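You operate a simulated robot arm through the tools that you are given. There is no shell and no other tool. Be economical: measure what you need, move in short steps, check, and stop when the job is done.

You run a simulated two-armed robot. Do the job below in one go: nothing can be reset, and whatever is moved stays where it is left.

JOB
Open the top drawer, take the blue foam pad from the inside of the top drawer and leave it on the orange peg tray and shut the drawer again. Put one of the white packets from the steel top of the small winder on the card there. Close the front side door of the cream cabinet. Turn the belt speed knob to 4. Put one of the hex spacers from the inside of the front tray in the small black bin. Fetch the pink roller from the steel top of the small winder and set it on the middle shelf of the blue rack. Turn the turns dial to 60 turns. Take the black pad and leave it on the second shelf from the bottom of the blue rack. Open the middle bench drawer. Do these in any order.

The check looks at the end state, three seconds after you hand in, the way a careful person would. Anything else that was tipped, shoved, dropped, spilled or broken makes it a failure.

ROBOT AND FRAMES
Two 7-joint arms with two-finger parallel grippers on one trunk, on a base that drives. Base frame: it is fixed to the floor where the robot stands at the start and does not move with it; the origin is under the middle of the robot, x ahead of it, y to its left, z up. Units: m, rad, N and s.
The left shoulder is at the start at [0.07, 0.13, 1.037], the right one opposite. With the tool pointing down near the work surface each hand reaches from about 0.1 to 0.5 m from the robot's upright axis, wherever it stands, measured 20 degrees to its own side. Places, roughly: belt speed knob [-1.8, -0.1, 0.9]; black pad (7x5x4 cm) [0.5, -3.5, 0.9]; blue foam pad (13x7x2 cm) [0.6, -0.2, 0.7]; card [-2.25, -1.75, 1]; front side door of the cream cabinet [-2.5, -1.4, 0.6]; hex spacer (5x3x3 cm) [-1.8, -0.1, 0.8]; middle bench drawer [-3.3, 2.4, 0.7]; middle shelf of the blue rack [0.2, -3.3, 0.9]; orange peg tray (25x15x3 cm) [0.9, 2.4, 0.8]; pink roller (3x3x2 cm) [-2.3, -2.1, 1]; second shelf of the blue rack [0.2, -3.3, 0.5]; small black bin (17x15x6 cm) [1, 1.8, 0.9]; top drawer [0.7, -0.1, 0.7]; turns dial [-2.3, -2.2, 1]; white packet [-2.25, -1.75, 1]. Payload 1.57 kg a hand.
The tool frame of a hand sits at the grasp point between the pads (the TCP): z along the fingers, y along the line on which they close. The tips reach 0.03 m beyond it. Largest opening 0.08 m; finger width 0.017, thickness 0.012; the body of the gripper, 0.04 by 0.082 m, starts 0.08 m behind the TCP.
Orientation is told as [roll, pitch, yaw] about the base's x, y, z axes, in that order, counted from this pose: with the fingers straight down and closing along the base's y, the tool's x points along the base's -x, its y along +y and its z along -z.

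CONTROLS
- The arms move only by the tool servo_tool. It takes "left_plan", "right_plan" or both (then of equal length, played together; a hand with none holds still); each is text: rows parted by semicolons, each of 7 numbers parted by spaces: the shift along the base's x, y, z in units of 20 mm (1.0 is 20 mm), then the turn, a rotation vector about the base's x, y, z in units of 6 degrees (1.0 is 6 degrees), then the gripper command, from -1 (fully open) to 1 (shut), values between in proportion. In form: x y z wx wy wz grip; .... A call has 1 to 20 rows; each row shifts and turns the commanded pose from where the row before left it. A call with a number of a shift or a turn outside -1 to 1 is refused whole. Rows are played at 5 a second. More than 0.05 m and 0.15 rad between two rows, or a gripper value outside its range, and nothing of the call is played. Where a pose cannot be reached the arm comes as near as it can. A force on the tool above 40 N (or 10 N above the force at the start of the call, whichever is more), or a blocked arm, ends the call early, and 0.2 s more pass. Each finger travels about 0.108 m/s and halts on what it meets, pressing with about 43 N; the grip force reading is that of the motor and also rises with nothing between the fingers. The clock runs only during rows and for 0.2 s after the last one: add rows that do not move to give the fingers time. The reply holds the time, the measured pose of the TCP, the force on the tool along the base axes, the opening and the grip force, in the units named above and with some noise, with the torque about the TCP (base axes, N m) and any sound that the robot's microphone picked up, and new pictures: "views" is both (left out), scene, wrist or none (wrist: the cameras of the hands that moved).
- Cameras (640 x 400 px; columns grow to the right, rows downward): "scene" is now at [0.1073, -0.0313, 1.2256]; the picture's right is [-0.46, -0.89, 0.00], its down [-0.75, 0.39, -0.54] and it looks along [0.48, -0.25, -0.84] (base axes); focal length 236 px, centre (320, 200). "left" rides on the left gripper at [0.072, 0.007, -0.122] in its tool frame; the picture's right is [-0.09, 1.00, 0.00], its down [-0.84, -0.08, -0.54] and it looks along [-0.54, -0.05, 0.84] (tool axes); focal length 238 px, centre (320, 200). "right" rides on the right gripper at [0.072, -0.007, -0.122] in its tool frame; the picture's right is [0.09, 1.00, 0.00], its down [-0.84, 0.08, -0.54] and it looks along [-0.54, 0.05, 0.84] (tool axes); focal length 238 px, centre (320, 200). There is no depth. A picture from a camera that has moved, and an enlarged one, comes with that camera's place and axes in the base frame and with its lens. The place of the scene camera against the robot may be out by one fixed shift of up to 0.012 m in any direction.
- raise_lower(by): slides the trunk up (or, below 0, down) by that many m; the arms and the scene camera ride with it, the base frame stays. It gives what a move gives, with no picture.
- base_move(legs): drives the robot by 1 to 6 legs, each [ahead, left, turn to the left] in m, m and rad, along the robot's own axes; the way and the turn of a leg run together, so that a leg with both is an arc; at most 1.5 m and 3.142 rad a leg. The arms and the cameras ride along, it lands a little off, and it stops where it bumps. It gives what a move gives, and a new picture of the scene camera.
- pan_tilt(pan, tilt): turns the head with the scene camera to pan (to the left, within 1.501 rad either way) and tilt (down, from -0.506 to 1.204), counted from straight ahead of the robot. It gives what a move gives, and a new picture of the scene camera.
- close_up(camera, box): a new picture of the part [left, top, right, bottom] of that camera's present view, enlarged. No time passes.
- job_done(): hands the job in; it is judged then, once.

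Work in short steps. Places have to be worked out from the pictures, the camera data and where the tool is seen: move nearer, look again, correct. Check each grasp and each placing, and mend what went wrong. You have 483 turns and 360 pictures in all, those below and enlarged ones among them. Open the grippers and draw the arms clear of the work before you hand the job in, unless the task says otherwise; then end with one line.

The tools are called after "Emit:" by a JSON object that holds its "api" and its "payload". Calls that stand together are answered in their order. servo_tool: Moves the arms, as the interface text tells. Its arguments: {"type":"object","properties":{"left_plan":{"type":"string"},"right_plan":{"type":"string"},"views":{"type":"string","enum":["both","scene","wrist","none"]}},"required":[]} The other tools are called the same way: raise_lower (by) slides the trunk up or down; base_move (legs) drives the base; pan_tilt (pan, tilt) turns the head that bears the scene camera; close_up (camera, box) takes an enlarged picture of a part of a camera's view; job_done () hands the job in.

At the start:

```text
t: 0.0
left_position: [0.3644, 0.0048, 1.0015]
left_tool_rot: [0.001, 0.001, 0.002]
left_ft_force: [0.2, -0.4, -0.1]
left_moment: [0.02, 0.02, -0.03]
left_gripper_width: 0.0798
left_grip_force: 0.0
right_position: [0.2518, -0.2824, 1.0009]
right_tool_rot: [0.0, 0.001, 0.001]
right_ft_force: [-0.5, 0.9, 0.3]
right_moment: [0.01, -0.01, 0.01]
right_gripper_width: 0.0799
right_grip_force: 0.0
trunk travel left (down, up): [-0.675, 0.265]
robot x, y, heading: [-0.002, 0.0002, 0.001]
head pan, tilt: [-0.476, 1.005]
```

scene: 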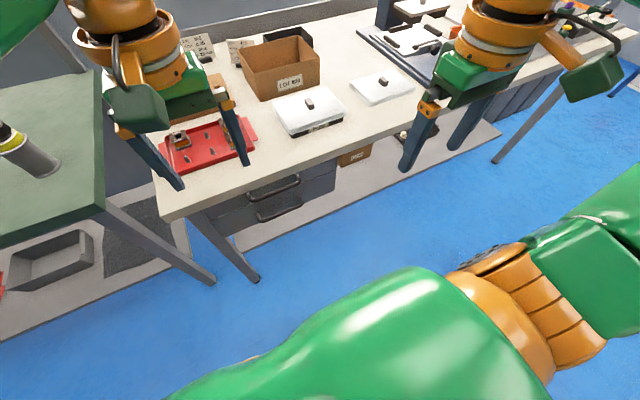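
right: 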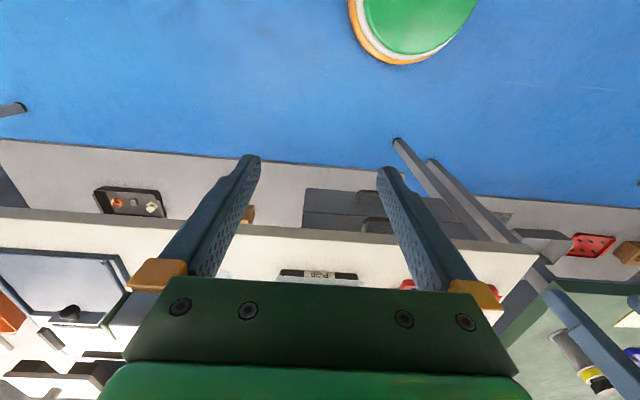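
left: 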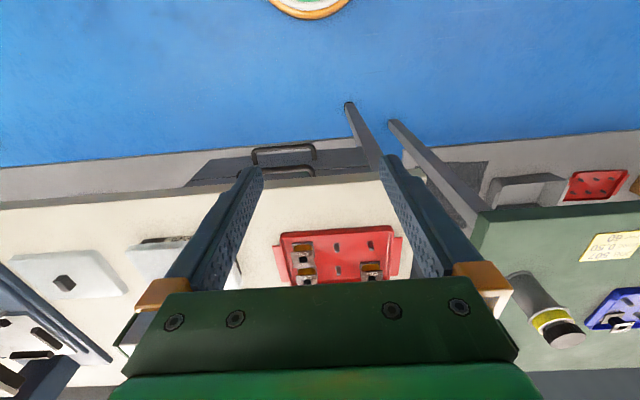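

I look closer at the drawer handles from two cameras first.

Emit:
{"api": "close_up", "payload": {"camera": "scene", "box": [180, 130, 380, 255]}}

Emit:
{"api": "close_up", "payload": {"camera": "left", "box": [160, 100, 480, 300]}}

Emit:
{"api": "pan_tilt", "payload": {"pan": 0.0, "tilt": 0.6}}

Emit:
{"api": "pan_tilt", "payload": {"pan": 1.2, "tilt": 0.4}}

Emit:
{"api": "pan_tilt", "payload": {"pan": -1.3, "tilt": 0.3}}

```text
3.20 times, centred on (280, 192) of scene
camera zoom: at [0.1073, -0.0313, 1.2256], right [-0.46, -0.89, 0.0], down [-0.75, 0.39, -0.54], along [0.48, -0.25, -0.84], focal length 756 px, centre (448, 224)
```

zoom: 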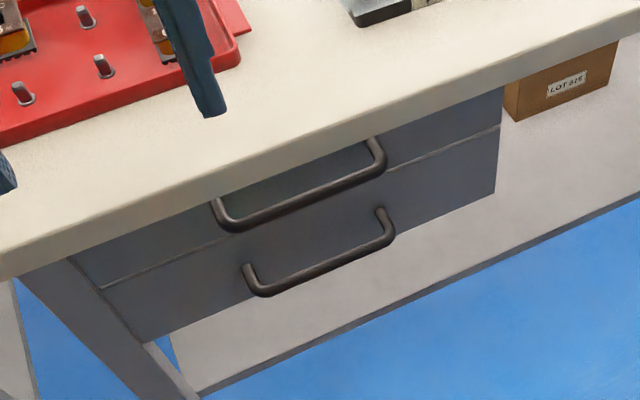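

```text
2.00 times, centred on (320, 200) of left
camera zoom: at [0.2912, 0.0106, 1.1241], right [0.09, 1.0, 0.0], down [0.84, -0.08, 0.54], along [0.54, -0.05, -0.84], focal length 477 px, centre (320, 200)
```

zoom: 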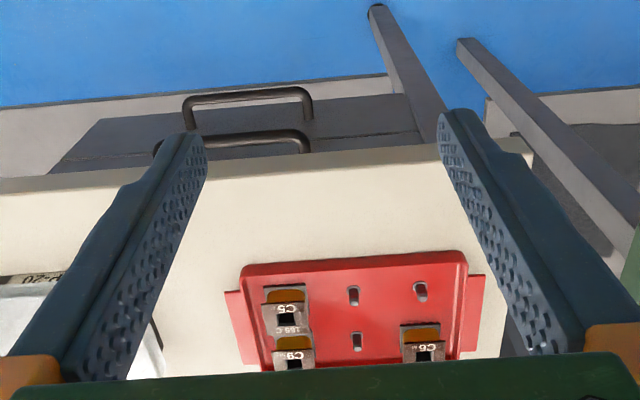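

```text
t: 0.9
left_position: [0.364, 0.0045, 1.0012]
left_tool_rot: [0.001, -0.001, 0.003]
left_ft_force: [0.4, -0.2, 0.9]
left_moment: [-0.04, -0.02, 0.01]
left_gripper_width: 0.08
left_grip_force: 0.0
right_position: [0.252, -0.2839, 1.0014]
right_tool_rot: [-0.001, -0.001, 0.0]
right_ft_force: [0.1, 0.3, 0.7]
right_moment: [0.01, -0.02, -0.01]
right_gripper_width: 0.08
right_grip_force: 0.0
trunk travel left (down, up): [-0.675, 0.265]
robot x, y, heading: [0.0003, 0.0, -0.004]
head pan, tilt: [0.0, 0.6]
camera scene: at [0.134, 0.0003, 1.258], right [0.0, -1.0, 0.0], down [-0.57, 0.0, -0.82], along [0.82, 0.0, -0.57], focal length 236 px, centre (320, 200)
```

scene: 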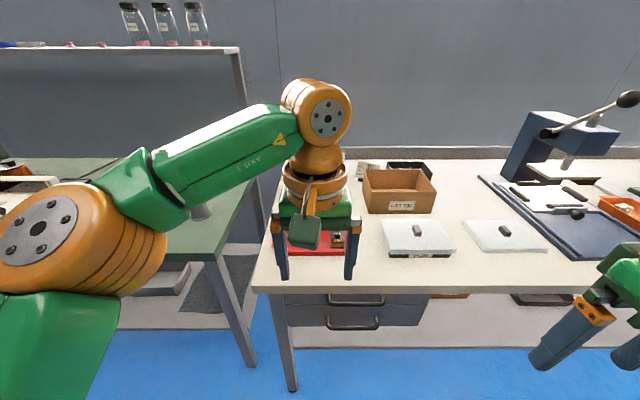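

```text
t: 2.3
left_position: [0.3636, 0.0045, 1.0015]
left_tool_rot: [0.0, -0.001, 0.002]
left_ft_force: [0.1, -0.7, 1.3]
left_moment: [-0.01, -0.01, 0.01]
left_gripper_width: 0.0804
left_grip_force: 0.0
right_position: [0.2521, -0.2843, 1.001]
right_tool_rot: [0.001, 0.001, 0.0]
right_ft_force: [0.2, 0.4, 0.0]
right_moment: [0.01, -0.03, -0.01]
right_gripper_width: 0.0799
right_grip_force: 0.0
trunk travel left (down, up): [-0.675, 0.265]
robot x, y, heading: [-0.0025, -0.0002, -0.0]
head pan, tilt: [1.201, 0.4]
camera scene: at [0.0793, 0.0867, 1.2763], right [0.93, -0.36, 0.0], down [-0.14, -0.36, -0.92], along [0.33, 0.86, -0.39], focal length 236 px, centre (320, 200)
```

scene: 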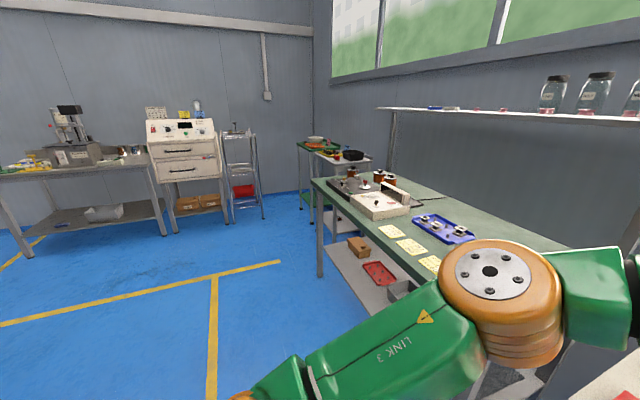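

```text
t: 4.6
left_position: [0.3644, 0.005, 1.0013]
left_tool_rot: [-0.002, -0.001, 0.002]
left_ft_force: [0.1, -0.5, -0.6]
left_moment: [-0.03, 0.02, 0.0]
left_gripper_width: 0.08
left_grip_force: 0.1
right_position: [0.252, -0.2844, 1.0022]
right_tool_rot: [-0.001, 0.001, 0.0]
right_ft_force: [0.5, 0.0, -0.4]
right_moment: [0.03, 0.0, -0.02]
right_gripper_width: 0.0798
right_grip_force: 0.0
trunk travel left (down, up): [-0.675, 0.265]
robot x, y, heading: [0.0006, -0.0007, 0.001]
head pan, tilt: [-1.3, 0.3]
camera scene: at [0.0707, -0.0896, 1.2855], right [-0.96, -0.27, 0.0], down [-0.08, 0.28, -0.96], along [0.26, -0.92, -0.3], focal length 236 px, centre (320, 200)
```

scene: 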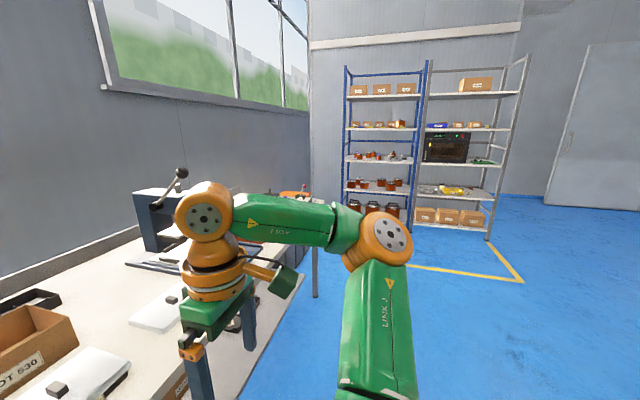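

The top handle's bar is near [0.475, -0.09, 0.73] and runs along y. I back off 0.25 m, and lower the trunk so that the right hand can take the bar horizontally.

Emit:
{"api": "base_move", "payload": {"legs": [[-0.25, 0, 0]]}}

Emit:
{"api": "raise_lower", "payload": {"by": -0.15}}

Emit:
{"api": "pan_tilt", "payload": {"pan": -0.1, "tilt": 0.6}}

Emit:
{"api": "servo_tool", "payload": {"right_plan": "0 0 0 0 -1 0 -1; 0 0 0 0 -1 0 -1; 0 0 0 0 -1 0 -1; 0 0 0 0 -1 0 -1; 0 0 0 0 -1 0 -1; 0 0 0 0 -1 0 -1; 0 0 0 0 -1 0 -1; 0 0 0 0 -1 0 -1; 0 0 0 0 -1 0 -1; 0 0 0 0 -1 0 -1; 0 0 0 0 -1 0 -1; 0 0 0 0 -1 0 -1; 0 0 0 0 -1 0 -1; 0 0 0 0 -1 0 -1; 0 0 0 0 -1 0 -1", "views": "both"}}

```text
t: 6.4
left_position: [0.1159, 0.0051, 1.0003]
left_tool_rot: [-0.001, 0.0, 0.009]
left_ft_force: [-0.4, -0.1, -0.4]
left_moment: [0.0, -0.02, -0.05]
left_gripper_width: 0.0798
left_grip_force: 0.1
right_position: [0.0031, -0.2839, 1.001]
right_tool_rot: [0.0, 0.0, 0.005]
right_ft_force: [0.5, -0.4, 0.1]
right_moment: [0.03, 0.01, 0.0]
right_gripper_width: 0.0798
right_grip_force: 0.1
trunk travel left (down, up): [-0.675, 0.265]
robot x, y, heading: [-0.2474, -0.0001, 0.004]
head pan, tilt: [-1.3, 0.3]
camera scene: at [-0.1774, -0.0898, 1.2854], right [-0.96, -0.27, 0.0], down [-0.08, 0.28, -0.96], along [0.26, -0.92, -0.3], focal length 236 px, centre (320, 200)
```

scene: 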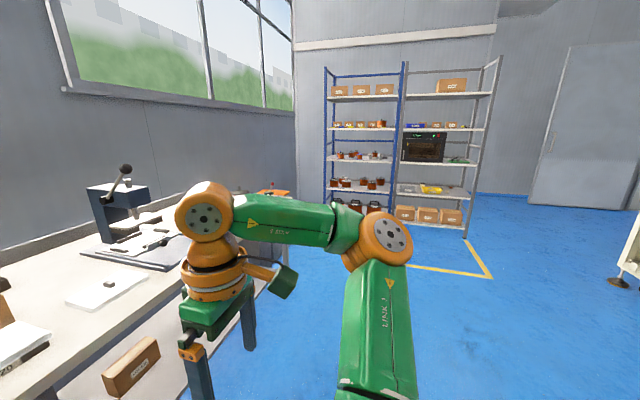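

```text
t: 8.2
left_position: [0.1145, 0.0055, 0.8505]
left_tool_rot: [0.001, 0.001, 0.007]
left_ft_force: [-0.6, -0.3, -0.3]
left_moment: [0.02, -0.02, 0.0]
left_gripper_width: 0.0802
left_grip_force: 0.0
right_position: [0.0016, -0.2821, 0.852]
right_tool_rot: [-0.001, 0.0, 0.005]
right_ft_force: [0.2, 1.1, 0.9]
right_moment: [0.01, -0.05, 0.01]
right_gripper_width: 0.0802
right_grip_force: 0.1
trunk travel left (down, up): [-0.525, 0.415]
robot x, y, heading: [-0.2517, 0.0018, 0.006]
head pan, tilt: [-1.3, 0.3]
```

```text
t: 9.6
left_position: [0.1148, 0.0062, 0.8511]
left_tool_rot: [-0.001, 0.001, 0.007]
left_ft_force: [0.3, -0.9, -0.7]
left_moment: [0.01, 0.0, 0.01]
left_gripper_width: 0.0801
left_grip_force: 0.1
right_position: [0.0025, -0.2825, 0.8514]
right_tool_rot: [0.001, -0.001, 0.005]
right_ft_force: [0.3, 0.6, 0.1]
right_moment: [0.02, 0.02, -0.01]
right_gripper_width: 0.0802
right_grip_force: 0.1
trunk travel left (down, up): [-0.525, 0.415]
robot x, y, heading: [-0.2465, -0.0044, 0.003]
head pan, tilt: [-0.099, 0.6]
camera scene: at [-0.1161, -0.0084, 1.108], right [-0.1, -1.0, 0.0], down [-0.56, 0.05, -0.83], along [0.82, -0.08, -0.56], focal length 236 px, centre (320, 200)
```

scene: 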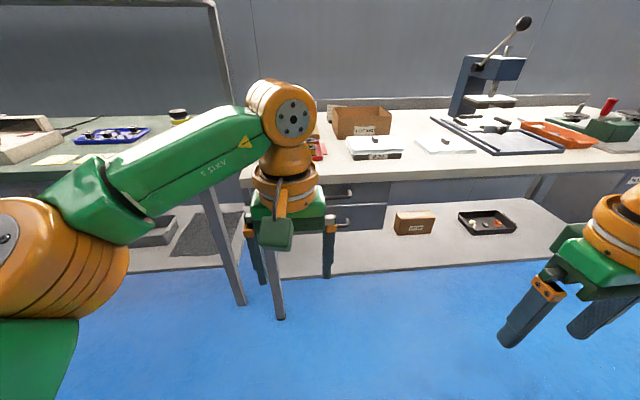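

```text
t: 12.8
left_position: [0.1142, 0.0064, 0.8523]
left_tool_rot: [0.001, 0.001, 0.006]
left_ft_force: [-0.2, 0.0, 0.1]
left_moment: [-0.04, 0.0, -0.02]
left_gripper_width: 0.0801
left_grip_force: 0.0
right_position: [-0.0168, -0.3397, 0.9303]
right_tool_rot: [-0.429, -1.519, 0.441]
right_ft_force: [-0.3, -0.2, -0.9]
right_moment: [0.02, 0.02, 0.01]
right_gripper_width: 0.0799
right_grip_force: 0.0
right hand out of reach, approached as far as the arm can: row 5, 7, 8, 9, 10, 11, 12, 13, 14, 15
trunk travel left (down, up): [-0.525, 0.415]
robot x, y, heading: [-0.2462, 0.0023, 0.003]
head pan, tilt: [-0.099, 0.6]
camera scene: at [-0.1163, -0.0083, 1.1081], right [-0.1, -1.0, 0.0], down [-0.56, 0.05, -0.83], along [0.82, -0.08, -0.56], focal length 236 px, centre (320, 200)
camera right: at [-0.1429, -0.3481, 0.8644], right [-0.02, 0.99, -0.11], down [-0.5, 0.09, 0.86], along [0.86, 0.07, 0.5], focal length 238 px, centre (320, 200)
```

scene: 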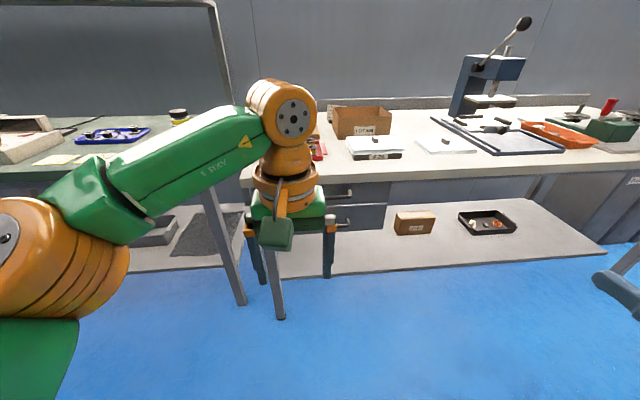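
right: 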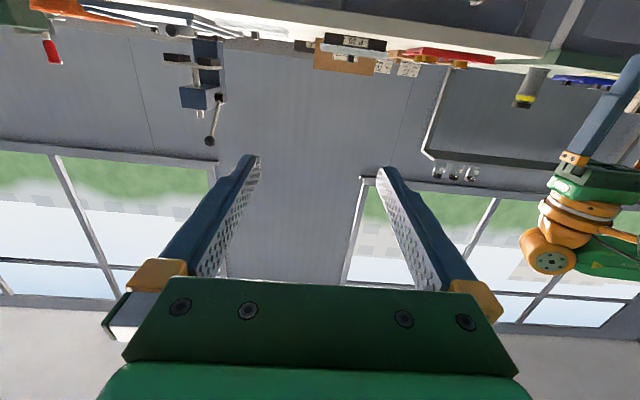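

The tool now points forward. I advance it, roll it so the fingers close vertically, and bring it toward the handle line.

Emit:
{"api": "servo_tool", "payload": {"right_plan": "1 0.3 -0.4 1 0 0 -1; 1 0.3 -0.4 1 0 0 -1; 1 0.3 -0.4 1 0 0 -1; 1 0.3 -0.4 1 0 0 -1; 1 0.3 -0.4 1 0 0 -1; 1 0.3 -0.4 1 0 0 -1; 1 0.3 -0.4 1 0 0 -1; 1 0.3 -0.4 1 0 0 -1; 1 0.3 -0.4 1 0 0 -1; 1 0.3 -0.4 1 0 0 -1; 0 0.5 -0.4 1 0 0 -1; 0 0.5 -0.4 1 0 0 -1; 0 0.5 -0.4 1 0 0 -1; 0 0.5 -0.4 1 0 0 -1; 0 0.5 -0.4 1 0 0 -1; 0 0 0 0 0 0 -1", "views": "both"}}

```text
t: 16.2
left_position: [0.1137, 0.0064, 0.8507]
left_tool_rot: [-0.001, 0.0, 0.008]
left_ft_force: [-0.6, -0.5, 0.0]
left_moment: [0.01, -0.02, 0.01]
left_gripper_width: 0.0798
left_grip_force: 0.0
right_position: [0.1819, -0.2584, 0.8151]
right_tool_rot: [1.581, -0.02, -1.522]
right_ft_force: [0.6, -0.5, -0.4]
right_moment: [0.0, 0.0, -0.01]
right_gripper_width: 0.0798
right_grip_force: 0.0
right hand out of reach, approached as far as the arm can: row 1, 2, 3, 4
trunk travel left (down, up): [-0.525, 0.415]
robot x, y, heading: [-0.2502, -0.0007, 0.011]
head pan, tilt: [-0.099, 0.6]
camera scene: at [-0.1161, -0.0084, 1.108], right [-0.1, -1.0, 0.0], down [-0.56, 0.05, -0.82], along [0.82, -0.08, -0.57], focal length 236 px, centre (320, 200)
camera right: at [0.0561, -0.1916, 0.8067], right [-0.02, 0.11, 0.99], down [-0.5, -0.86, 0.09], along [0.87, -0.5, 0.07], focal length 238 px, centre (320, 200)
```

scene: 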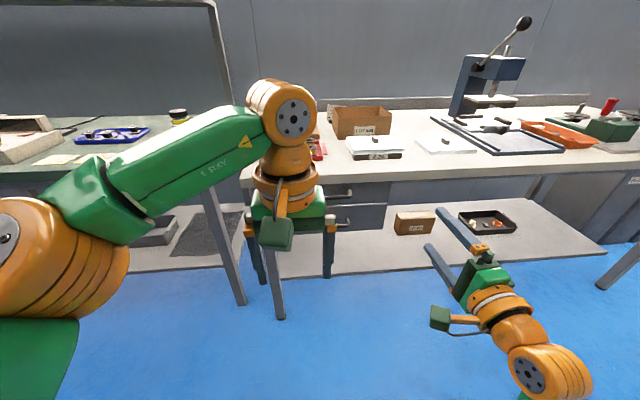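
right: 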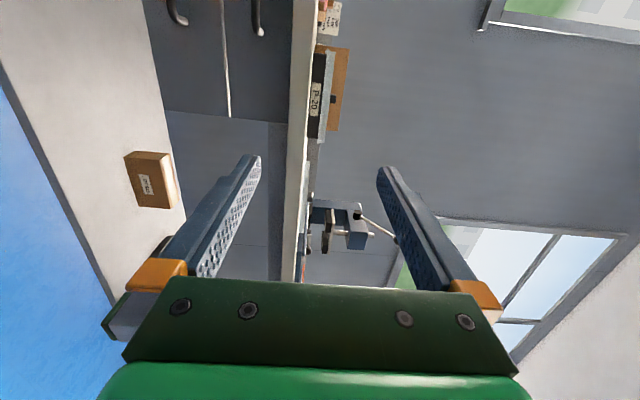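

Pose is good. The upper bar appears at z about 0.72. I approach to in front of it with the fingers half open.

Emit:
{"api": "servo_tool", "payload": {"right_plan": "0.6 0.9 -0.5 0 0 0 0; 0.6 0.9 -0.5 0 0 0 0; 0.6 0.9 -0.5 0 0 0 0; 0.6 0.9 -0.5 0 0 0 0; 0.6 0.9 -0.5 0 0 0 0; 0.6 0.9 -0.5 0 0 0 0; 0.6 0.9 -0.5 0 0 0 0; 0.6 0.9 -0.5 0 0 0 0; 0.6 0.9 -0.5 0 0 0 0; 0 0 0 0 0 0 0", "views": "wrist"}}

```text
t: 17.9
left_position: [0.1145, 0.0062, 0.8506]
left_tool_rot: [0.001, 0.0, 0.008]
left_ft_force: [1.1, -0.6, 0.5]
left_moment: [-0.01, 0.04, -0.01]
left_gripper_width: 0.0802
left_grip_force: 0.0
right_position: [0.2705, -0.1604, 0.7282]
right_tool_rot: [1.56, -0.193, -1.538]
right_ft_force: [-0.1, 0.4, 0.1]
right_moment: [0.01, 0.0, 0.01]
right_gripper_width: 0.0403
right_grip_force: 0.1
trunk travel left (down, up): [-0.525, 0.415]
robot x, y, heading: [-0.2511, -0.0054, 0.004]
head pan, tilt: [-0.099, 0.6]
stopped in row 8 (right hand): the arm was blocked; the commanded pose is now the measured one
camera right: at [0.146, -0.0928, 0.7097], right [0.0, 0.28, 0.96], down [-0.52, -0.82, 0.24], along [0.86, -0.5, 0.14], focal length 238 px, centre (320, 200)
```

right: 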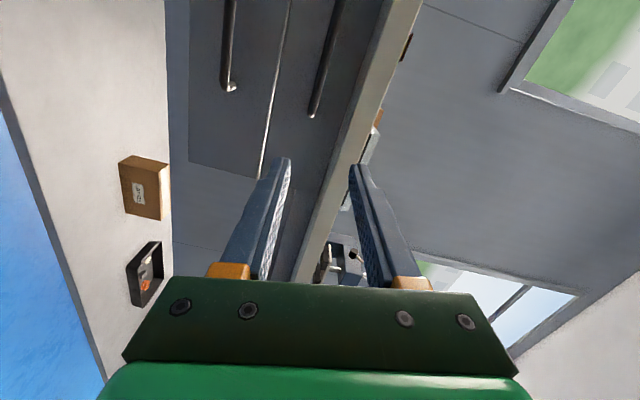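

The right wrist likely met the left hand. I first move the left hand out to the left and up.

Emit:
{"api": "servo_tool", "payload": {"left_plan": "0 1 0.8 0 0 0 -1; 0 1 0.8 0 0 0 -1; 0 1 0.8 0 0 0 -1; 0 1 0.8 0 0 0 -1; 0 1 0.8 0 0 0 -1; 0 1 0.8 0 0 0 -1; 0 1 0 0 0 0 -1; 0 1 0 0 0 0 -1; 0 1 0 0 0 0 -1; 0 0 0 0 0 0 -1", "views": "scene"}}

```text
t: 20.1
left_position: [0.1149, 0.1856, 0.9454]
left_tool_rot: [0.0, -0.001, 0.006]
left_ft_force: [0.6, 0.5, 0.6]
left_moment: [-0.01, 0.0, 0.01]
left_gripper_width: 0.08
left_grip_force: 0.2
right_position: [0.2694, -0.1591, 0.7283]
right_tool_rot: [1.561, -0.194, -1.54]
right_ft_force: [0.4, 0.0, 0.0]
right_moment: [0.01, 0.02, 0.02]
right_gripper_width: 0.0402
right_grip_force: 0.0
trunk travel left (down, up): [-0.525, 0.415]
robot x, y, heading: [-0.2489, -0.0012, 0.001]
head pan, tilt: [-0.099, 0.6]
camera scene: at [-0.116, -0.0085, 1.108], right [-0.1, -1.0, 0.0], down [-0.56, 0.05, -0.82], along [0.82, -0.08, -0.57], focal length 236 px, centre (320, 200)
```

scene: 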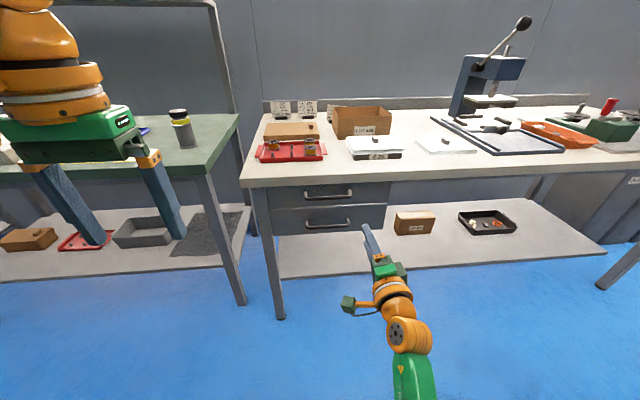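

I straighten the roll by about 10° and move to y = -0.09, x = 0.38.

Emit:
{"api": "servo_tool", "payload": {"right_plan": "0 0.6 0 0.5 0 0 0; 0 0.6 0 0.5 0 0 0; 0 0.6 0 0.5 0 0 0; 0 0.6 0 0.4 0 0 0; 1 0.6 -0.1 0 0 0 0; 1 0.5 -0.1 0 0 0 0; 1 0 -0.1 0 0 0 0; 1 0 -0.1 0 0 0 0; 1 0 0 0 0 0 0; 0 0 0 0 0 0 0", "views": "both"}}

```text
t: 20.9
left_position: [0.1144, 0.1849, 0.946]
left_tool_rot: [0.0, -0.001, 0.007]
left_ft_force: [-0.3, -0.1, 0.2]
left_moment: [0.0, 0.01, 0.0]
left_gripper_width: 0.0802
left_grip_force: 0.0
right_position: [0.2725, -0.161, 0.7219]
right_tool_rot: [1.566, -0.212, -1.557]
right_ft_force: [0.5, -0.2, -0.2]
right_moment: [0.02, 0.01, 0.0]
right_gripper_width: 0.0398
right_grip_force: 0.1
trunk travel left (down, up): [-0.525, 0.415]
robot x, y, heading: [-0.2514, 0.0001, 0.007]
head pan, tilt: [-0.099, 0.6]
stopped in row 3 (right hand): the arm was blocked; the commanded pose is now the measured one
camera scene: at [-0.116, -0.0083, 1.108], right [-0.1, -1.0, 0.0], down [-0.56, 0.05, -0.82], along [0.82, -0.08, -0.57], focal length 236 px, centre (320, 200)
camera right: at [0.1484, -0.0939, 0.7026], right [0.0, 0.3, 0.95], down [-0.53, -0.81, 0.25], along [0.85, -0.51, 0.16], focal length 238 px, centre (320, 200)
```

scene: 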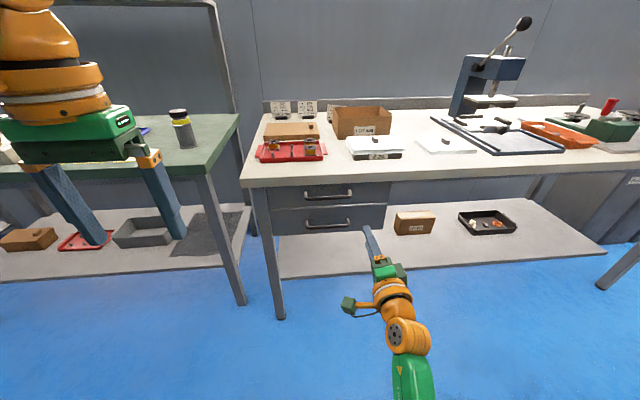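
right: 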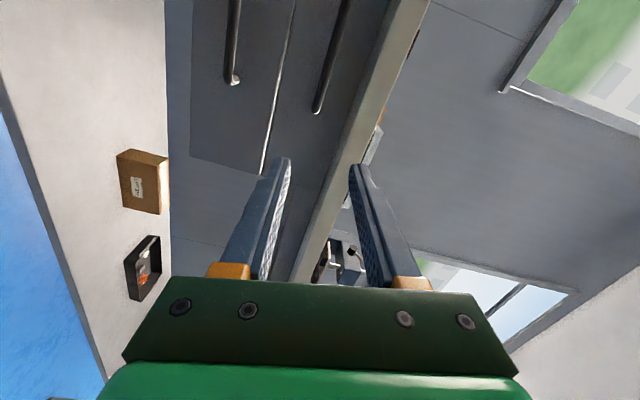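

The roll/sideways motion hits an arm limit here. I return the hand to the earlier good pose and use the base and trunk to line it up instead.

Emit:
{"api": "servo_tool", "payload": {"right_plan": "-0.9 -1 1 0 0 0 0; -0.9 -1 1 0.4 0 0 0; -0.9 -1 1 0.4 0 0 0; -0.9 -1 0.9 0.4 0 0 0; -0.9 -1 0.8 0.5 0 0 0; 0 0 0 0.3 0 0 0; 0 0 0 0 0 0 0", "views": "none"}}

Emit:
{"api": "base_move", "payload": {"legs": [[0, 0.165, 0]]}}

Emit:
{"api": "raise_lower", "payload": {"by": -0.09}}

Emit:
{"api": "servo_tool", "payload": {"right_plan": "0 0 0 0 0 0 0", "views": "both"}}

```text
t: 22.5
left_position: [0.1146, 0.1839, 0.9464]
left_tool_rot: [-0.001, 0.0, 0.007]
left_ft_force: [1.5, -0.2, -0.7]
left_moment: [-0.01, -0.01, -0.03]
left_gripper_width: 0.0802
left_grip_force: 0.1
right_position: [0.1808, -0.2609, 0.8173]
right_tool_rot: [1.569, 0.005, -1.556]
right_ft_force: [0.7, -0.6, -0.4]
right_moment: [0.04, 0.0, 0.0]
right_gripper_width: 0.0403
right_grip_force: 0.1
trunk travel left (down, up): [-0.525, 0.415]
robot x, y, heading: [-0.2486, -0.0015, 0.002]
head pan, tilt: [-0.099, 0.6]
```

```text
t: 23.9
left_position: [0.1149, 0.3494, 0.9456]
left_tool_rot: [0.001, -0.001, 0.005]
left_ft_force: [-0.2, 0.6, -0.3]
left_moment: [-0.05, 0.0, 0.0]
left_gripper_width: 0.0798
left_grip_force: 0.1
right_position: [0.1803, -0.0975, 0.817]
right_tool_rot: [1.569, 0.003, -1.556]
right_ft_force: [0.0, -0.3, -0.1]
right_moment: [-0.02, -0.01, -0.02]
right_gripper_width: 0.0396
right_grip_force: 0.1
trunk travel left (down, up): [-0.525, 0.415]
robot x, y, heading: [-0.2498, 0.1656, 0.003]
head pan, tilt: [-0.099, 0.6]
camera scene: at [-0.1167, 0.1564, 1.108], right [-0.1, -1.0, 0.0], down [-0.56, 0.05, -0.83], along [0.82, -0.08, -0.57], focal length 236 px, centre (320, 200)
```

scene: 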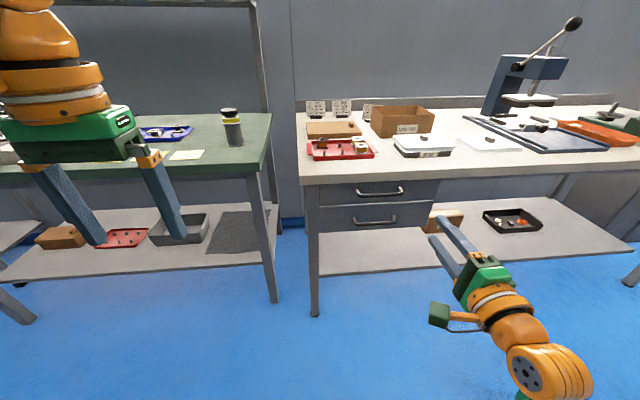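

```text
t: 25.2
left_position: [0.1145, 0.349, 0.8568]
left_tool_rot: [-0.001, 0.0, 0.004]
left_ft_force: [0.5, 0.0, 0.4]
left_moment: [0.0, 0.03, 0.01]
left_gripper_width: 0.08
left_grip_force: 0.1
right_position: [0.18, -0.097, 0.7275]
right_tool_rot: [1.569, 0.005, -1.558]
right_ft_force: [0.2, 0.7, -0.6]
right_moment: [-0.02, 0.01, 0.01]
right_gripper_width: 0.04
right_grip_force: 0.0
trunk travel left (down, up): [-0.435, 0.505]
robot x, y, heading: [-0.2485, 0.1675, -0.002]
head pan, tilt: [-0.099, 0.6]
```

```text
t: 25.6
left_position: [0.1146, 0.3491, 0.8573]
left_tool_rot: [-0.001, 0.0, 0.005]
left_ft_force: [0.0, 0.1, -0.1]
left_moment: [0.02, -0.01, 0.01]
left_gripper_width: 0.0801
left_grip_force: 0.1
right_position: [0.1801, -0.0968, 0.7273]
right_tool_rot: [1.57, 0.007, -1.558]
right_ft_force: [0.0, -0.4, 0.2]
right_moment: [-0.03, 0.0, -0.05]
right_gripper_width: 0.0398
right_grip_force: 0.0
trunk travel left (down, up): [-0.435, 0.505]
robot x, y, heading: [-0.2491, 0.1646, 0.002]
head pan, tilt: [-0.099, 0.6]
camera scene: at [-0.1168, 0.1563, 1.0181], right [-0.1, -1.0, 0.0], down [-0.56, 0.05, -0.82], along [0.82, -0.08, -0.57], focal length 236 px, centre (320, 200)
camera right: at [0.057, -0.0256, 0.722], right [0.0, 0.09, 1.0], down [-0.53, -0.84, 0.07], along [0.85, -0.53, 0.05], focal length 238 px, centre (320, 200)
```

scene: 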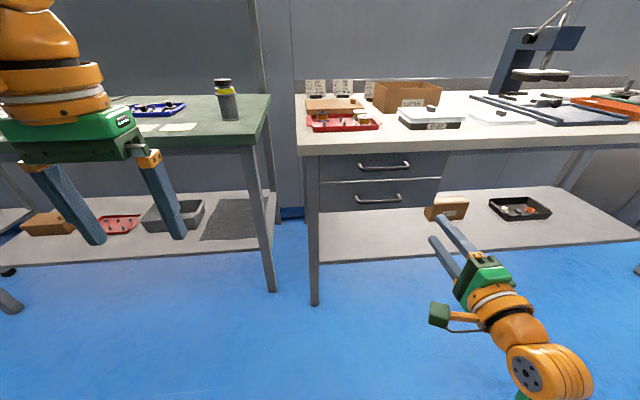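
right: 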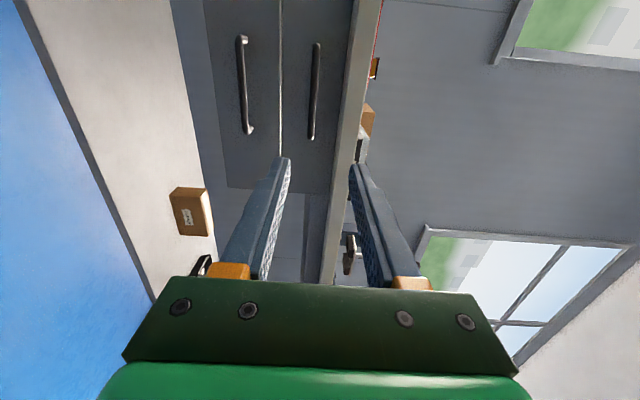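

Bar center is about [0.47, -0.085, 0.719], bench underside ~0.777. I raise the left hand, lower the right one 8 mm, and drive ahead 0.22 m.

Emit:
{"api": "servo_tool", "payload": {"left_plan": "0 -1 1 0 0 0 -1; 0 -1 1 0 0 0 -1; 0 0 1 0 0 0 -1; 0 0 1 0 0 0 -1", "right_plan": "0 0 -0.2 0 0 0 0; 0 0 -0.2 0 0 0 0; 0 0.2 0 0 0 0 0; 0 0.3 0 0 0 0 0", "views": "none"}}

Emit:
{"api": "base_move", "payload": {"legs": [[0.22, 0, 0]]}}

Emit:
{"api": "servo_tool", "payload": {"right_plan": "0 0 0 0 0 0 0", "views": "wrist"}}

```text
t: 26.6
left_position: [0.0952, 0.3086, 0.8828]
left_tool_rot: [0.0, -0.003, 0.004]
left_ft_force: [0.4, -0.2, 0.5]
left_moment: [-0.02, 0.0, -0.02]
left_gripper_width: 0.0801
left_grip_force: 0.0
left hand out of reach, approached as far as the arm can: row 1, 2, 3, 4
right_position: [0.1812, -0.0867, 0.7202]
right_tool_rot: [1.569, 0.005, -1.557]
right_ft_force: [0.0, 0.0, -0.2]
right_moment: [-0.03, 0.01, -0.01]
right_gripper_width: 0.0401
right_grip_force: 0.1
trunk travel left (down, up): [-0.435, 0.505]
robot x, y, heading: [-0.2495, 0.1648, 0.003]
head pan, tilt: [-0.099, 0.6]
```

```text
t: 28.3
left_position: [0.3166, 0.3099, 0.8822]
left_tool_rot: [0.0, -0.002, 0.003]
left_ft_force: [0.8, -0.7, 0.4]
left_moment: [-0.02, 0.0, -0.03]
left_gripper_width: 0.08
left_grip_force: 0.1
right_position: [0.4015, -0.0869, 0.7208]
right_tool_rot: [1.569, 0.005, -1.557]
right_ft_force: [-0.2, 0.1, 0.2]
right_moment: [0.01, -0.04, -0.01]
right_gripper_width: 0.04
right_grip_force: 0.1
trunk travel left (down, up): [-0.435, 0.505]
robot x, y, heading: [-0.0273, 0.1607, 0.001]
head pan, tilt: [-0.099, 0.6]
camera scene: at [0.1041, 0.1569, 1.018], right [-0.1, -1.0, 0.0], down [-0.56, 0.05, -0.82], along [0.82, -0.08, -0.57], focal length 236 px, centre (320, 200)
```

scene: 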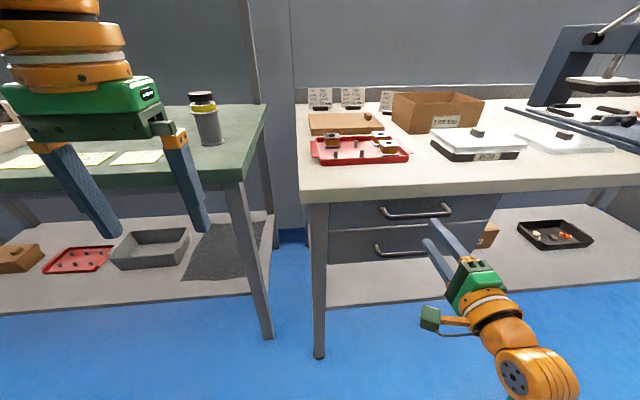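

```text
t: 28.7
left_position: [0.3172, 0.3105, 0.8808]
left_tool_rot: [0.0, -0.001, 0.005]
left_ft_force: [-0.6, -0.3, 0.7]
left_moment: [0.03, -0.01, 0.0]
left_gripper_width: 0.0798
left_grip_force: 0.0
right_position: [0.4014, -0.0864, 0.72]
right_tool_rot: [1.568, 0.005, -1.556]
right_ft_force: [1.3, -0.2, -0.3]
right_moment: [-0.02, 0.0, -0.02]
right_gripper_width: 0.0401
right_grip_force: 0.1
trunk travel left (down, up): [-0.435, 0.505]
robot x, y, heading: [-0.0325, 0.1649, 0.009]
head pan, tilt: [-0.099, 0.6]
camera right: at [0.2776, -0.0153, 0.7139], right [0.0, 0.09, 1.0], down [-0.53, -0.84, 0.07], along [0.85, -0.53, 0.05], focal length 238 px, centre (320, 200)
```

right: 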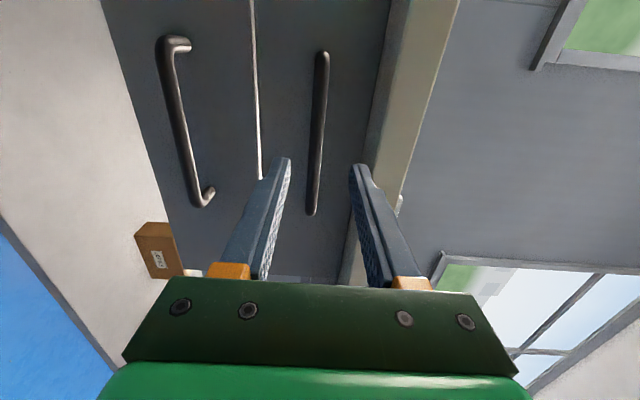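

Bar is centred between the fingers. Advance 65 mm and close.

Emit:
{"api": "servo_tool", "payload": {"right_plan": "0.8 0 0 0 0 0 0; 0.8 0 0 0 0 0 0; 0.8 0 0 0 0 0 0; 0.8 0 0 0 0 0 0; 0 0 0 0 0 0 0; 0 0 0 0 0 0 1; 0 0 0 0 0 0 1; 0 0 0 0 0 0 1", "views": "both"}}

```text
t: 30.5
left_position: [0.3172, 0.3102, 0.8818]
left_tool_rot: [0.001, -0.001, 0.007]
left_ft_force: [0.5, -0.2, -1.2]
left_moment: [-0.03, 0.0, 0.0]
left_gripper_width: 0.0799
left_grip_force: 0.0
right_position: [0.4654, -0.0869, 0.7153]
right_tool_rot: [1.562, 0.008, -1.558]
right_ft_force: [-16.2, 6.6, -26.3]
right_moment: [-0.24, 0.43, 0.09]
right_gripper_width: 0.0118
right_grip_force: 28.8
trunk travel left (down, up): [-0.435, 0.505]
robot x, y, heading: [-0.0301, 0.1645, 0.002]
head pan, tilt: [-0.099, 0.6]
camera scene: at [0.105, 0.1561, 1.0175], right [-0.1, -1.0, 0.0], down [-0.56, 0.06, -0.82], along [0.82, -0.08, -0.57], focal length 236 px, centre (320, 200)
camera right: at [0.3421, -0.0157, 0.7114], right [0.01, 0.09, 1.0], down [-0.53, -0.84, 0.08], along [0.85, -0.53, 0.04], focal length 238 px, centre (320, 200)
```

scene: 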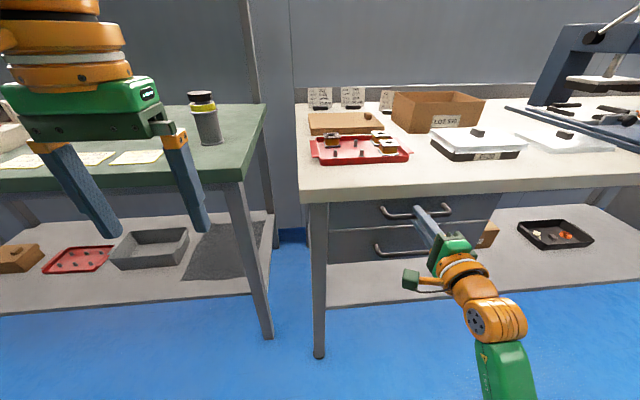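
right: 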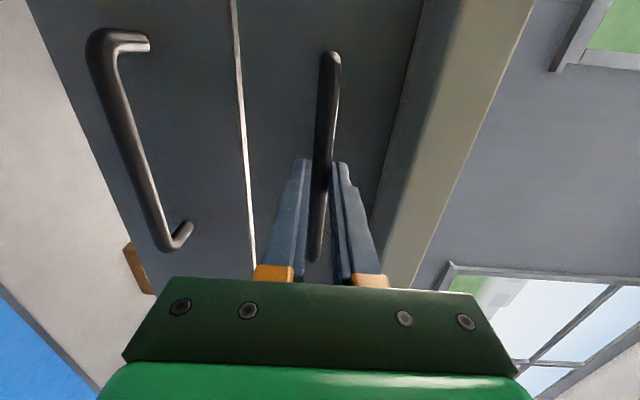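

Gripped the bar. I drop the hand 4 mm to ease the force and drive back 0.2 m.

Emit:
{"api": "servo_tool", "payload": {"right_plan": "0 0 -0.2 0 0 0 1; 0 0 0 0 0 0 1", "views": "none"}}

Emit:
{"api": "base_move", "payload": {"legs": [[-0.2, 0, 0]]}}

```text
t: 31.1
left_position: [0.3163, 0.3103, 0.8824]
left_tool_rot: [-0.001, -0.002, 0.005]
left_ft_force: [0.5, -0.5, 0.1]
left_moment: [-0.01, -0.02, 0.0]
left_gripper_width: 0.08
left_grip_force: 0.0
right_position: [0.4652, -0.088, 0.7153]
right_tool_rot: [1.57, 0.004, -1.559]
right_ft_force: [-5.2, 3.2, -9.1]
right_moment: [-0.14, 0.13, 0.64]
right_gripper_width: 0.0117
right_grip_force: 29.3
trunk travel left (down, up): [-0.435, 0.505]
robot x, y, heading: [-0.0295, 0.1675, 0.001]
head pan, tilt: [-0.099, 0.6]
```

```text
t: 32.7
left_position: [0.1178, 0.3101, 0.8828]
left_tool_rot: [0.0, -0.001, 0.005]
left_ft_force: [-0.3, 0.0, 0.2]
left_moment: [0.02, -0.01, -0.03]
left_gripper_width: 0.08
left_grip_force: 0.1
right_position: [0.2665, -0.0871, 0.7153]
right_tool_rot: [1.572, 0.005, -1.556]
right_ft_force: [-0.5, 0.7, -1.2]
right_moment: [-0.12, -0.02, 0.09]
right_gripper_width: 0.0116
right_grip_force: 29.0
trunk travel left (down, up): [-0.435, 0.505]
robot x, y, heading: [-0.2262, 0.1617, 0.004]
head pan, tilt: [-0.099, 0.6]
camera scene: at [-0.0948, 0.1565, 1.0181], right [-0.1, -1.0, 0.0], down [-0.56, 0.05, -0.82], along [0.82, -0.08, -0.57], focal length 236 px, centre (320, 200)
```

scene: 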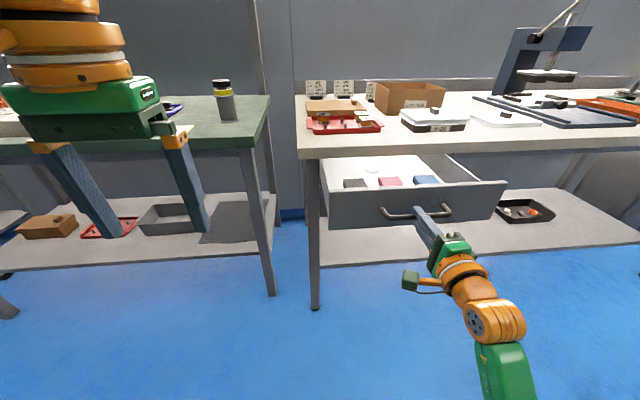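

Drawer is open 0.2 m and the blue pad is in view at about [0.44, -0.19], still close to the bench edge. I pull 0.1 m more.

Emit:
{"api": "base_move", "payload": {"legs": [[-0.1, 0, 0]]}}

```text
t: 33.8
left_position: [0.0165, 0.3102, 0.8831]
left_tool_rot: [-0.001, -0.001, 0.006]
left_ft_force: [-0.2, 0.5, 0.1]
left_moment: [0.0, -0.01, -0.03]
left_gripper_width: 0.0799
left_grip_force: 0.0
right_position: [0.1675, -0.0865, 0.7158]
right_tool_rot: [1.571, 0.004, -1.555]
right_ft_force: [1.5, 0.9, -0.3]
right_moment: [-0.12, 0.0, 0.19]
right_gripper_width: 0.0118
right_grip_force: 28.5
trunk travel left (down, up): [-0.435, 0.505]
robot x, y, heading: [-0.3249, 0.1641, 0.0]
head pan, tilt: [-0.099, 0.6]
camera scene: at [-0.1954, 0.1562, 1.0181], right [-0.1, -1.0, 0.0], down [-0.56, 0.05, -0.83], along [0.82, -0.08, -0.56], focal length 236 px, centre (320, 200)
```

scene: 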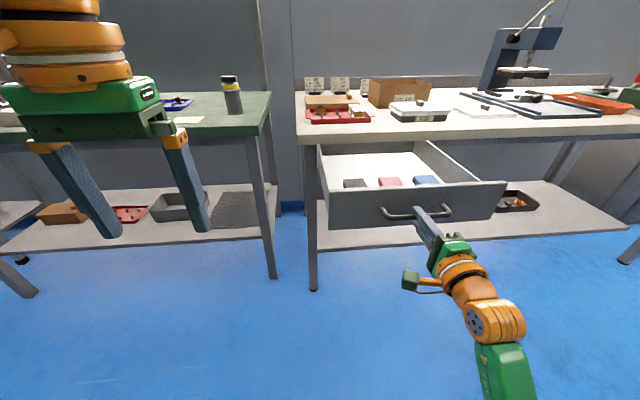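

Drawer open 0.3 m; the pad now is near x = 0.345. I release the bar and back off.

Emit:
{"api": "servo_tool", "payload": {"right_plan": "0 0 0 0 0 0 0; 0 0 0 0 0 0 0; -1 0 0 0 0 0 0; -1 0 0 0 0 0 0; -1 0 0 0 0 0 0", "views": "none"}}

Emit:
{"api": "base_move", "payload": {"legs": [[-0.1, 0, 0]]}}

Emit:
{"api": "close_up", "payload": {"camera": "scene", "box": [300, 120, 540, 270]}}

```text
t: 35.0
left_position: [0.0155, 0.3093, 0.8829]
left_tool_rot: [-0.001, -0.003, 0.006]
left_ft_force: [-0.9, 0.9, 0.4]
left_moment: [0.0, 0.01, 0.0]
left_gripper_width: 0.0798
left_grip_force: 0.0
right_position: [0.1061, -0.0877, 0.7157]
right_tool_rot: [1.57, 0.007, -1.554]
right_ft_force: [-0.6, 0.4, 0.5]
right_moment: [0.0, -0.01, 0.03]
right_gripper_width: 0.04
right_grip_force: 0.0
trunk travel left (down, up): [-0.435, 0.505]
robot x, y, heading: [-0.3293, 0.1637, -0.002]
head pan, tilt: [-0.099, 0.6]
```

```text
t: 36.2
left_position: [-0.0831, 0.3087, 0.8827]
left_tool_rot: [0.001, -0.002, 0.005]
left_ft_force: [0.0, 0.0, 0.7]
left_moment: [0.03, -0.03, -0.01]
left_gripper_width: 0.0801
left_grip_force: 0.0
right_position: [0.0057, -0.0885, 0.7145]
right_tool_rot: [1.572, 0.005, -1.555]
right_ft_force: [0.2, 0.0, 0.3]
right_moment: [-0.02, 0.03, -0.03]
right_gripper_width: 0.04
right_grip_force: 0.0
trunk travel left (down, up): [-0.435, 0.505]
robot x, y, heading: [-0.43, 0.1629, 0.005]
head pan, tilt: [-0.099, 0.6]
camera scene: at [-0.2956, 0.1555, 1.0181], right [-0.1, -1.0, 0.0], down [-0.56, 0.05, -0.83], along [0.82, -0.08, -0.56], focal length 236 px, centre (320, 200)
```

scene: 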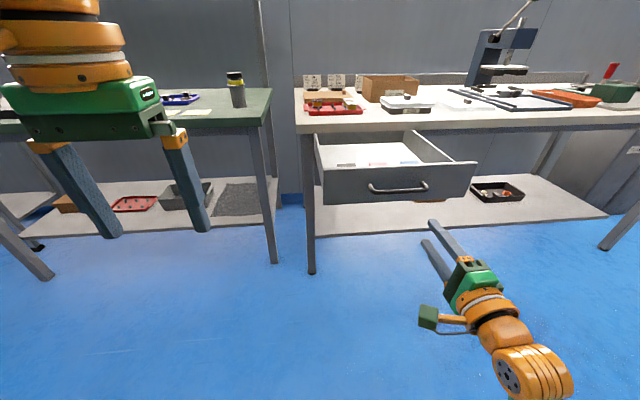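

```text
2.67 times, centred on (420, 195) of scene
camera zoom: at [-0.2956, 0.1555, 1.0181], right [-0.1, -1.0, 0.0], down [-0.56, 0.05, -0.83], along [0.82, -0.08, -0.56], focal length 630 px, centre (53, 213)
```

zoom: 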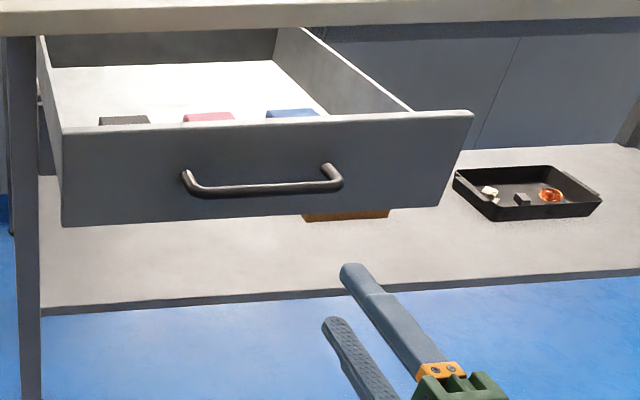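

I raise the trunk 0.2 m and turn the right hand back to pointing down, so it can pick the pad.

Emit:
{"api": "raise_lower", "payload": {"by": 0.2}}

Emit:
{"api": "servo_tool", "payload": {"right_plan": "0 0 0 -1 0 0 -1; 0 0 0 -1 0 0 -1; 0 0 0 -1 0 0 -1; 0 0 0 -1 0 0 -1; 0 0 0 -1 0 0 -1; 0 0 0 -1 0 0 -1; 0 0 0 -1 0 0 -1; 0 0 0 -1 0 0 -1; 0 0 0 -1 0 0 -1; 0 0 0 -1 0 0 -1; 0 0 0 -1 0 0 -1; 0 0 0 -1 0 0 -1; 0 0 0 -1 0 0 -1; 0 0 0 -1 0 0 -1; 0 0 0 -1 0 0 -1", "views": "none"}}

Emit:
{"api": "servo_tool", "payload": {"right_plan": "-0.3 0 0 0 1 0 -1; -0.3 0 0 0 1 0 -1; -0.3 0 0 0 1 0 -1; -0.3 0 0 0 1 0 -1; -0.3 0 0 0 1 0 -1; -0.3 0 0 0 1 0 -1; -0.3 0 0 0 1 0 -1; -0.3 0 0 0 1 0 -1; -0.3 0 0 0 1 0 -1; -0.3 0 0 0 1 0 -1; 0 0 0 0 1 0 -1; 0 0 0 0 1 0 -1; 0 0 0 0 1 0 -1; 0 0 0 0 1 0 -1; 0 0 0 0 1 0 -1", "views": "scene"}}

```text
t: 38.3
left_position: [-0.0837, 0.3094, 1.083]
left_tool_rot: [0.001, -0.002, 0.003]
left_ft_force: [0.0, 0.3, 0.3]
left_moment: [-0.01, -0.05, 0.04]
left_gripper_width: 0.0802
left_grip_force: 0.1
right_position: [0.0066, -0.088, 0.9162]
right_tool_rot: [1.569, 0.006, -1.557]
right_ft_force: [-0.5, -0.8, 0.8]
right_moment: [-0.02, -0.01, -0.01]
right_gripper_width: 0.0401
right_grip_force: 0.0
trunk travel left (down, up): [-0.635, 0.305]
robot x, y, heading: [-0.4282, 0.165, -0.001]
head pan, tilt: [-0.099, 0.6]
```

```text
t: 41.5
left_position: [-0.0825, 0.3085, 1.0814]
left_tool_rot: [-0.001, 0.0, 0.003]
left_ft_force: [0.9, 0.6, 0.0]
left_moment: [0.01, 0.0, 0.02]
left_gripper_width: 0.08
left_grip_force: 0.0
right_position: [0.0065, -0.0889, 0.916]
right_tool_rot: [0.175, -1.558, -0.177]
right_ft_force: [-0.7, -0.5, -0.3]
right_moment: [0.04, 0.02, -0.04]
right_gripper_width: 0.0799
right_grip_force: 0.0
trunk travel left (down, up): [-0.635, 0.305]
robot x, y, heading: [-0.4275, 0.1619, 0.007]
head pan, tilt: [-0.099, 0.6]
```

```text
t: 44.7
left_position: [-0.0835, 0.3083, 1.0818]
left_tool_rot: [-0.002, -0.002, 0.003]
left_ft_force: [-0.5, -0.2, 0.6]
left_moment: [-0.02, 0.0, 0.02]
left_gripper_width: 0.0799
left_grip_force: 0.1
right_position: [-0.0455, -0.0928, 0.9142]
right_tool_rot: [-0.001, 0.015, -0.005]
right_ft_force: [-0.7, -0.1, -0.6]
right_moment: [0.0, -0.01, 0.03]
right_gripper_width: 0.0801
right_grip_force: 0.2
right hand out of reach, approached as far as the arm can: row 2, 3
trunk travel left (down, up): [-0.635, 0.305]
robot x, y, heading: [-0.4281, 0.1647, 0.001]
head pan, tilt: [-0.099, 0.6]
camera scene: at [-0.2946, 0.1558, 1.218], right [-0.1, -1.0, 0.0], down [-0.56, 0.05, -0.82], along [0.82, -0.08, -0.57], focal length 236 px, centre (320, 200)
```

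scene: 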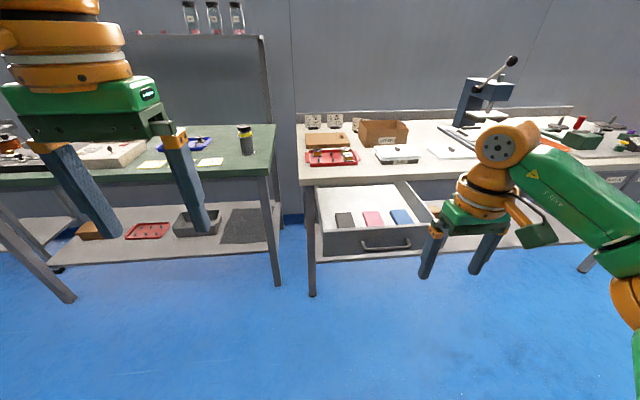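

Blue pad is near [0.355, -0.205], long side along x, so the current closing direction (y) fits its 7 cm side. I drive forward-right and then hover over it.

Emit:
{"api": "base_move", "payload": {"legs": [[0.31, -0.11, 0]]}}

Emit:
{"api": "servo_tool", "payload": {"right_plan": "1 0 -0.6 0 0 0 -1; 1 0 -0.6 0 0 0 -1; 1 0 -0.6 0 0 0 -1; 1 0 -0.6 0 0 0 -1; 0.5 0 -0.6 0 0 0 -1; 0 0 0 0 0 0 -1", "views": "both"}}

```text
t: 46.9
left_position: [0.2279, 0.2014, 1.0828]
left_tool_rot: [-0.001, -0.003, 0.003]
left_ft_force: [0.2, -0.6, 0.4]
left_moment: [-0.03, 0.01, 0.01]
left_gripper_width: 0.0799
left_grip_force: 0.1
right_position: [0.2661, -0.2011, 0.9146]
right_tool_rot: [0.001, 0.012, -0.004]
right_ft_force: [-1.3, 0.3, 1.1]
right_moment: [0.01, 0.01, 0.01]
right_gripper_width: 0.0802
right_grip_force: 0.0
trunk travel left (down, up): [-0.635, 0.305]
robot x, y, heading: [-0.12, 0.0533, 0.005]
head pan, tilt: [-0.099, 0.6]
camera scene: at [0.0153, 0.0475, 1.2181], right [-0.1, -1.0, 0.0], down [-0.56, 0.06, -0.83], along [0.82, -0.08, -0.56], focal length 236 px, centre (320, 200)
```

scene: 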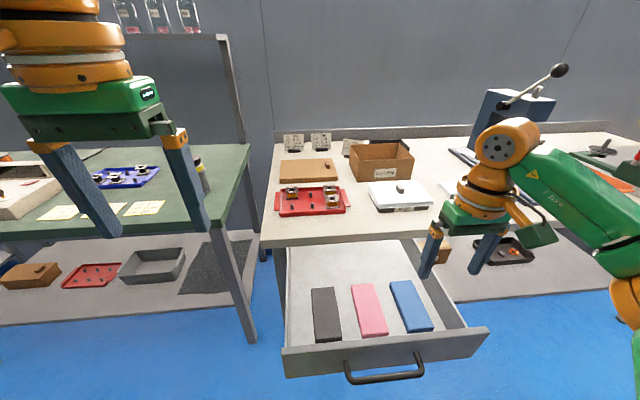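

```text
t: 48.3
left_position: [0.2281, 0.2002, 1.0829]
left_tool_rot: [-0.001, -0.002, 0.003]
left_ft_force: [-1.2, -0.1, 0.8]
left_moment: [0.02, -0.02, 0.0]
left_gripper_width: 0.0798
left_grip_force: 0.0
right_position: [0.3542, -0.2009, 0.8535]
right_tool_rot: [-0.003, 0.012, -0.006]
right_ft_force: [-0.1, -0.4, -0.4]
right_moment: [0.01, 0.03, -0.03]
right_gripper_width: 0.0801
right_grip_force: 0.0
trunk travel left (down, up): [-0.635, 0.305]
robot x, y, heading: [-0.1143, 0.0558, 0.002]
head pan, tilt: [-0.099, 0.6]
camera scene: at [0.0159, 0.0471, 1.2181], right [-0.1, -1.0, 0.0], down [-0.56, 0.06, -0.83], along [0.82, -0.08, -0.56], focal length 236 px, centre (320, 200)
camera right: at [0.2826, -0.2056, 0.9769], right [-0.09, 1.0, 0.0], down [0.84, 0.07, 0.53], along [0.53, 0.05, -0.85], focal length 238 px, centre (320, 200)
```

scene: 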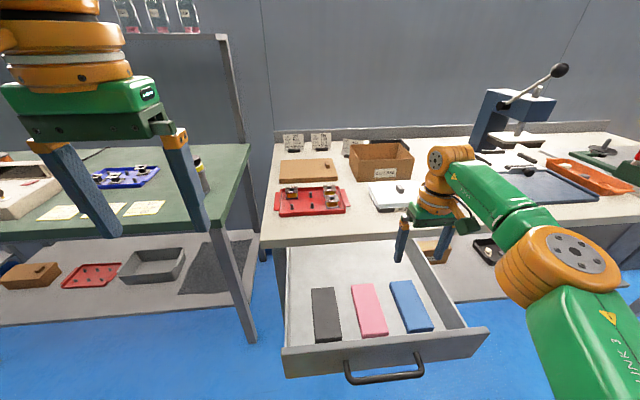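
right: 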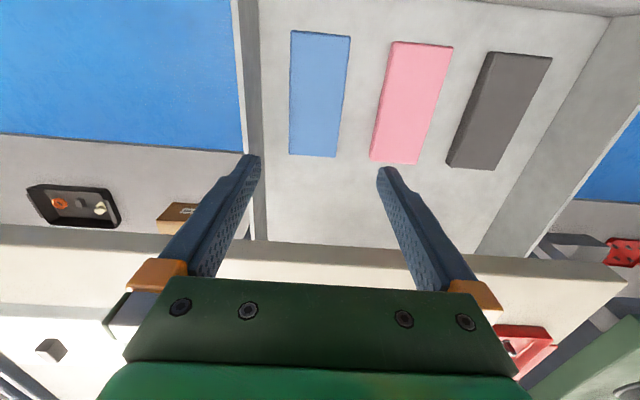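

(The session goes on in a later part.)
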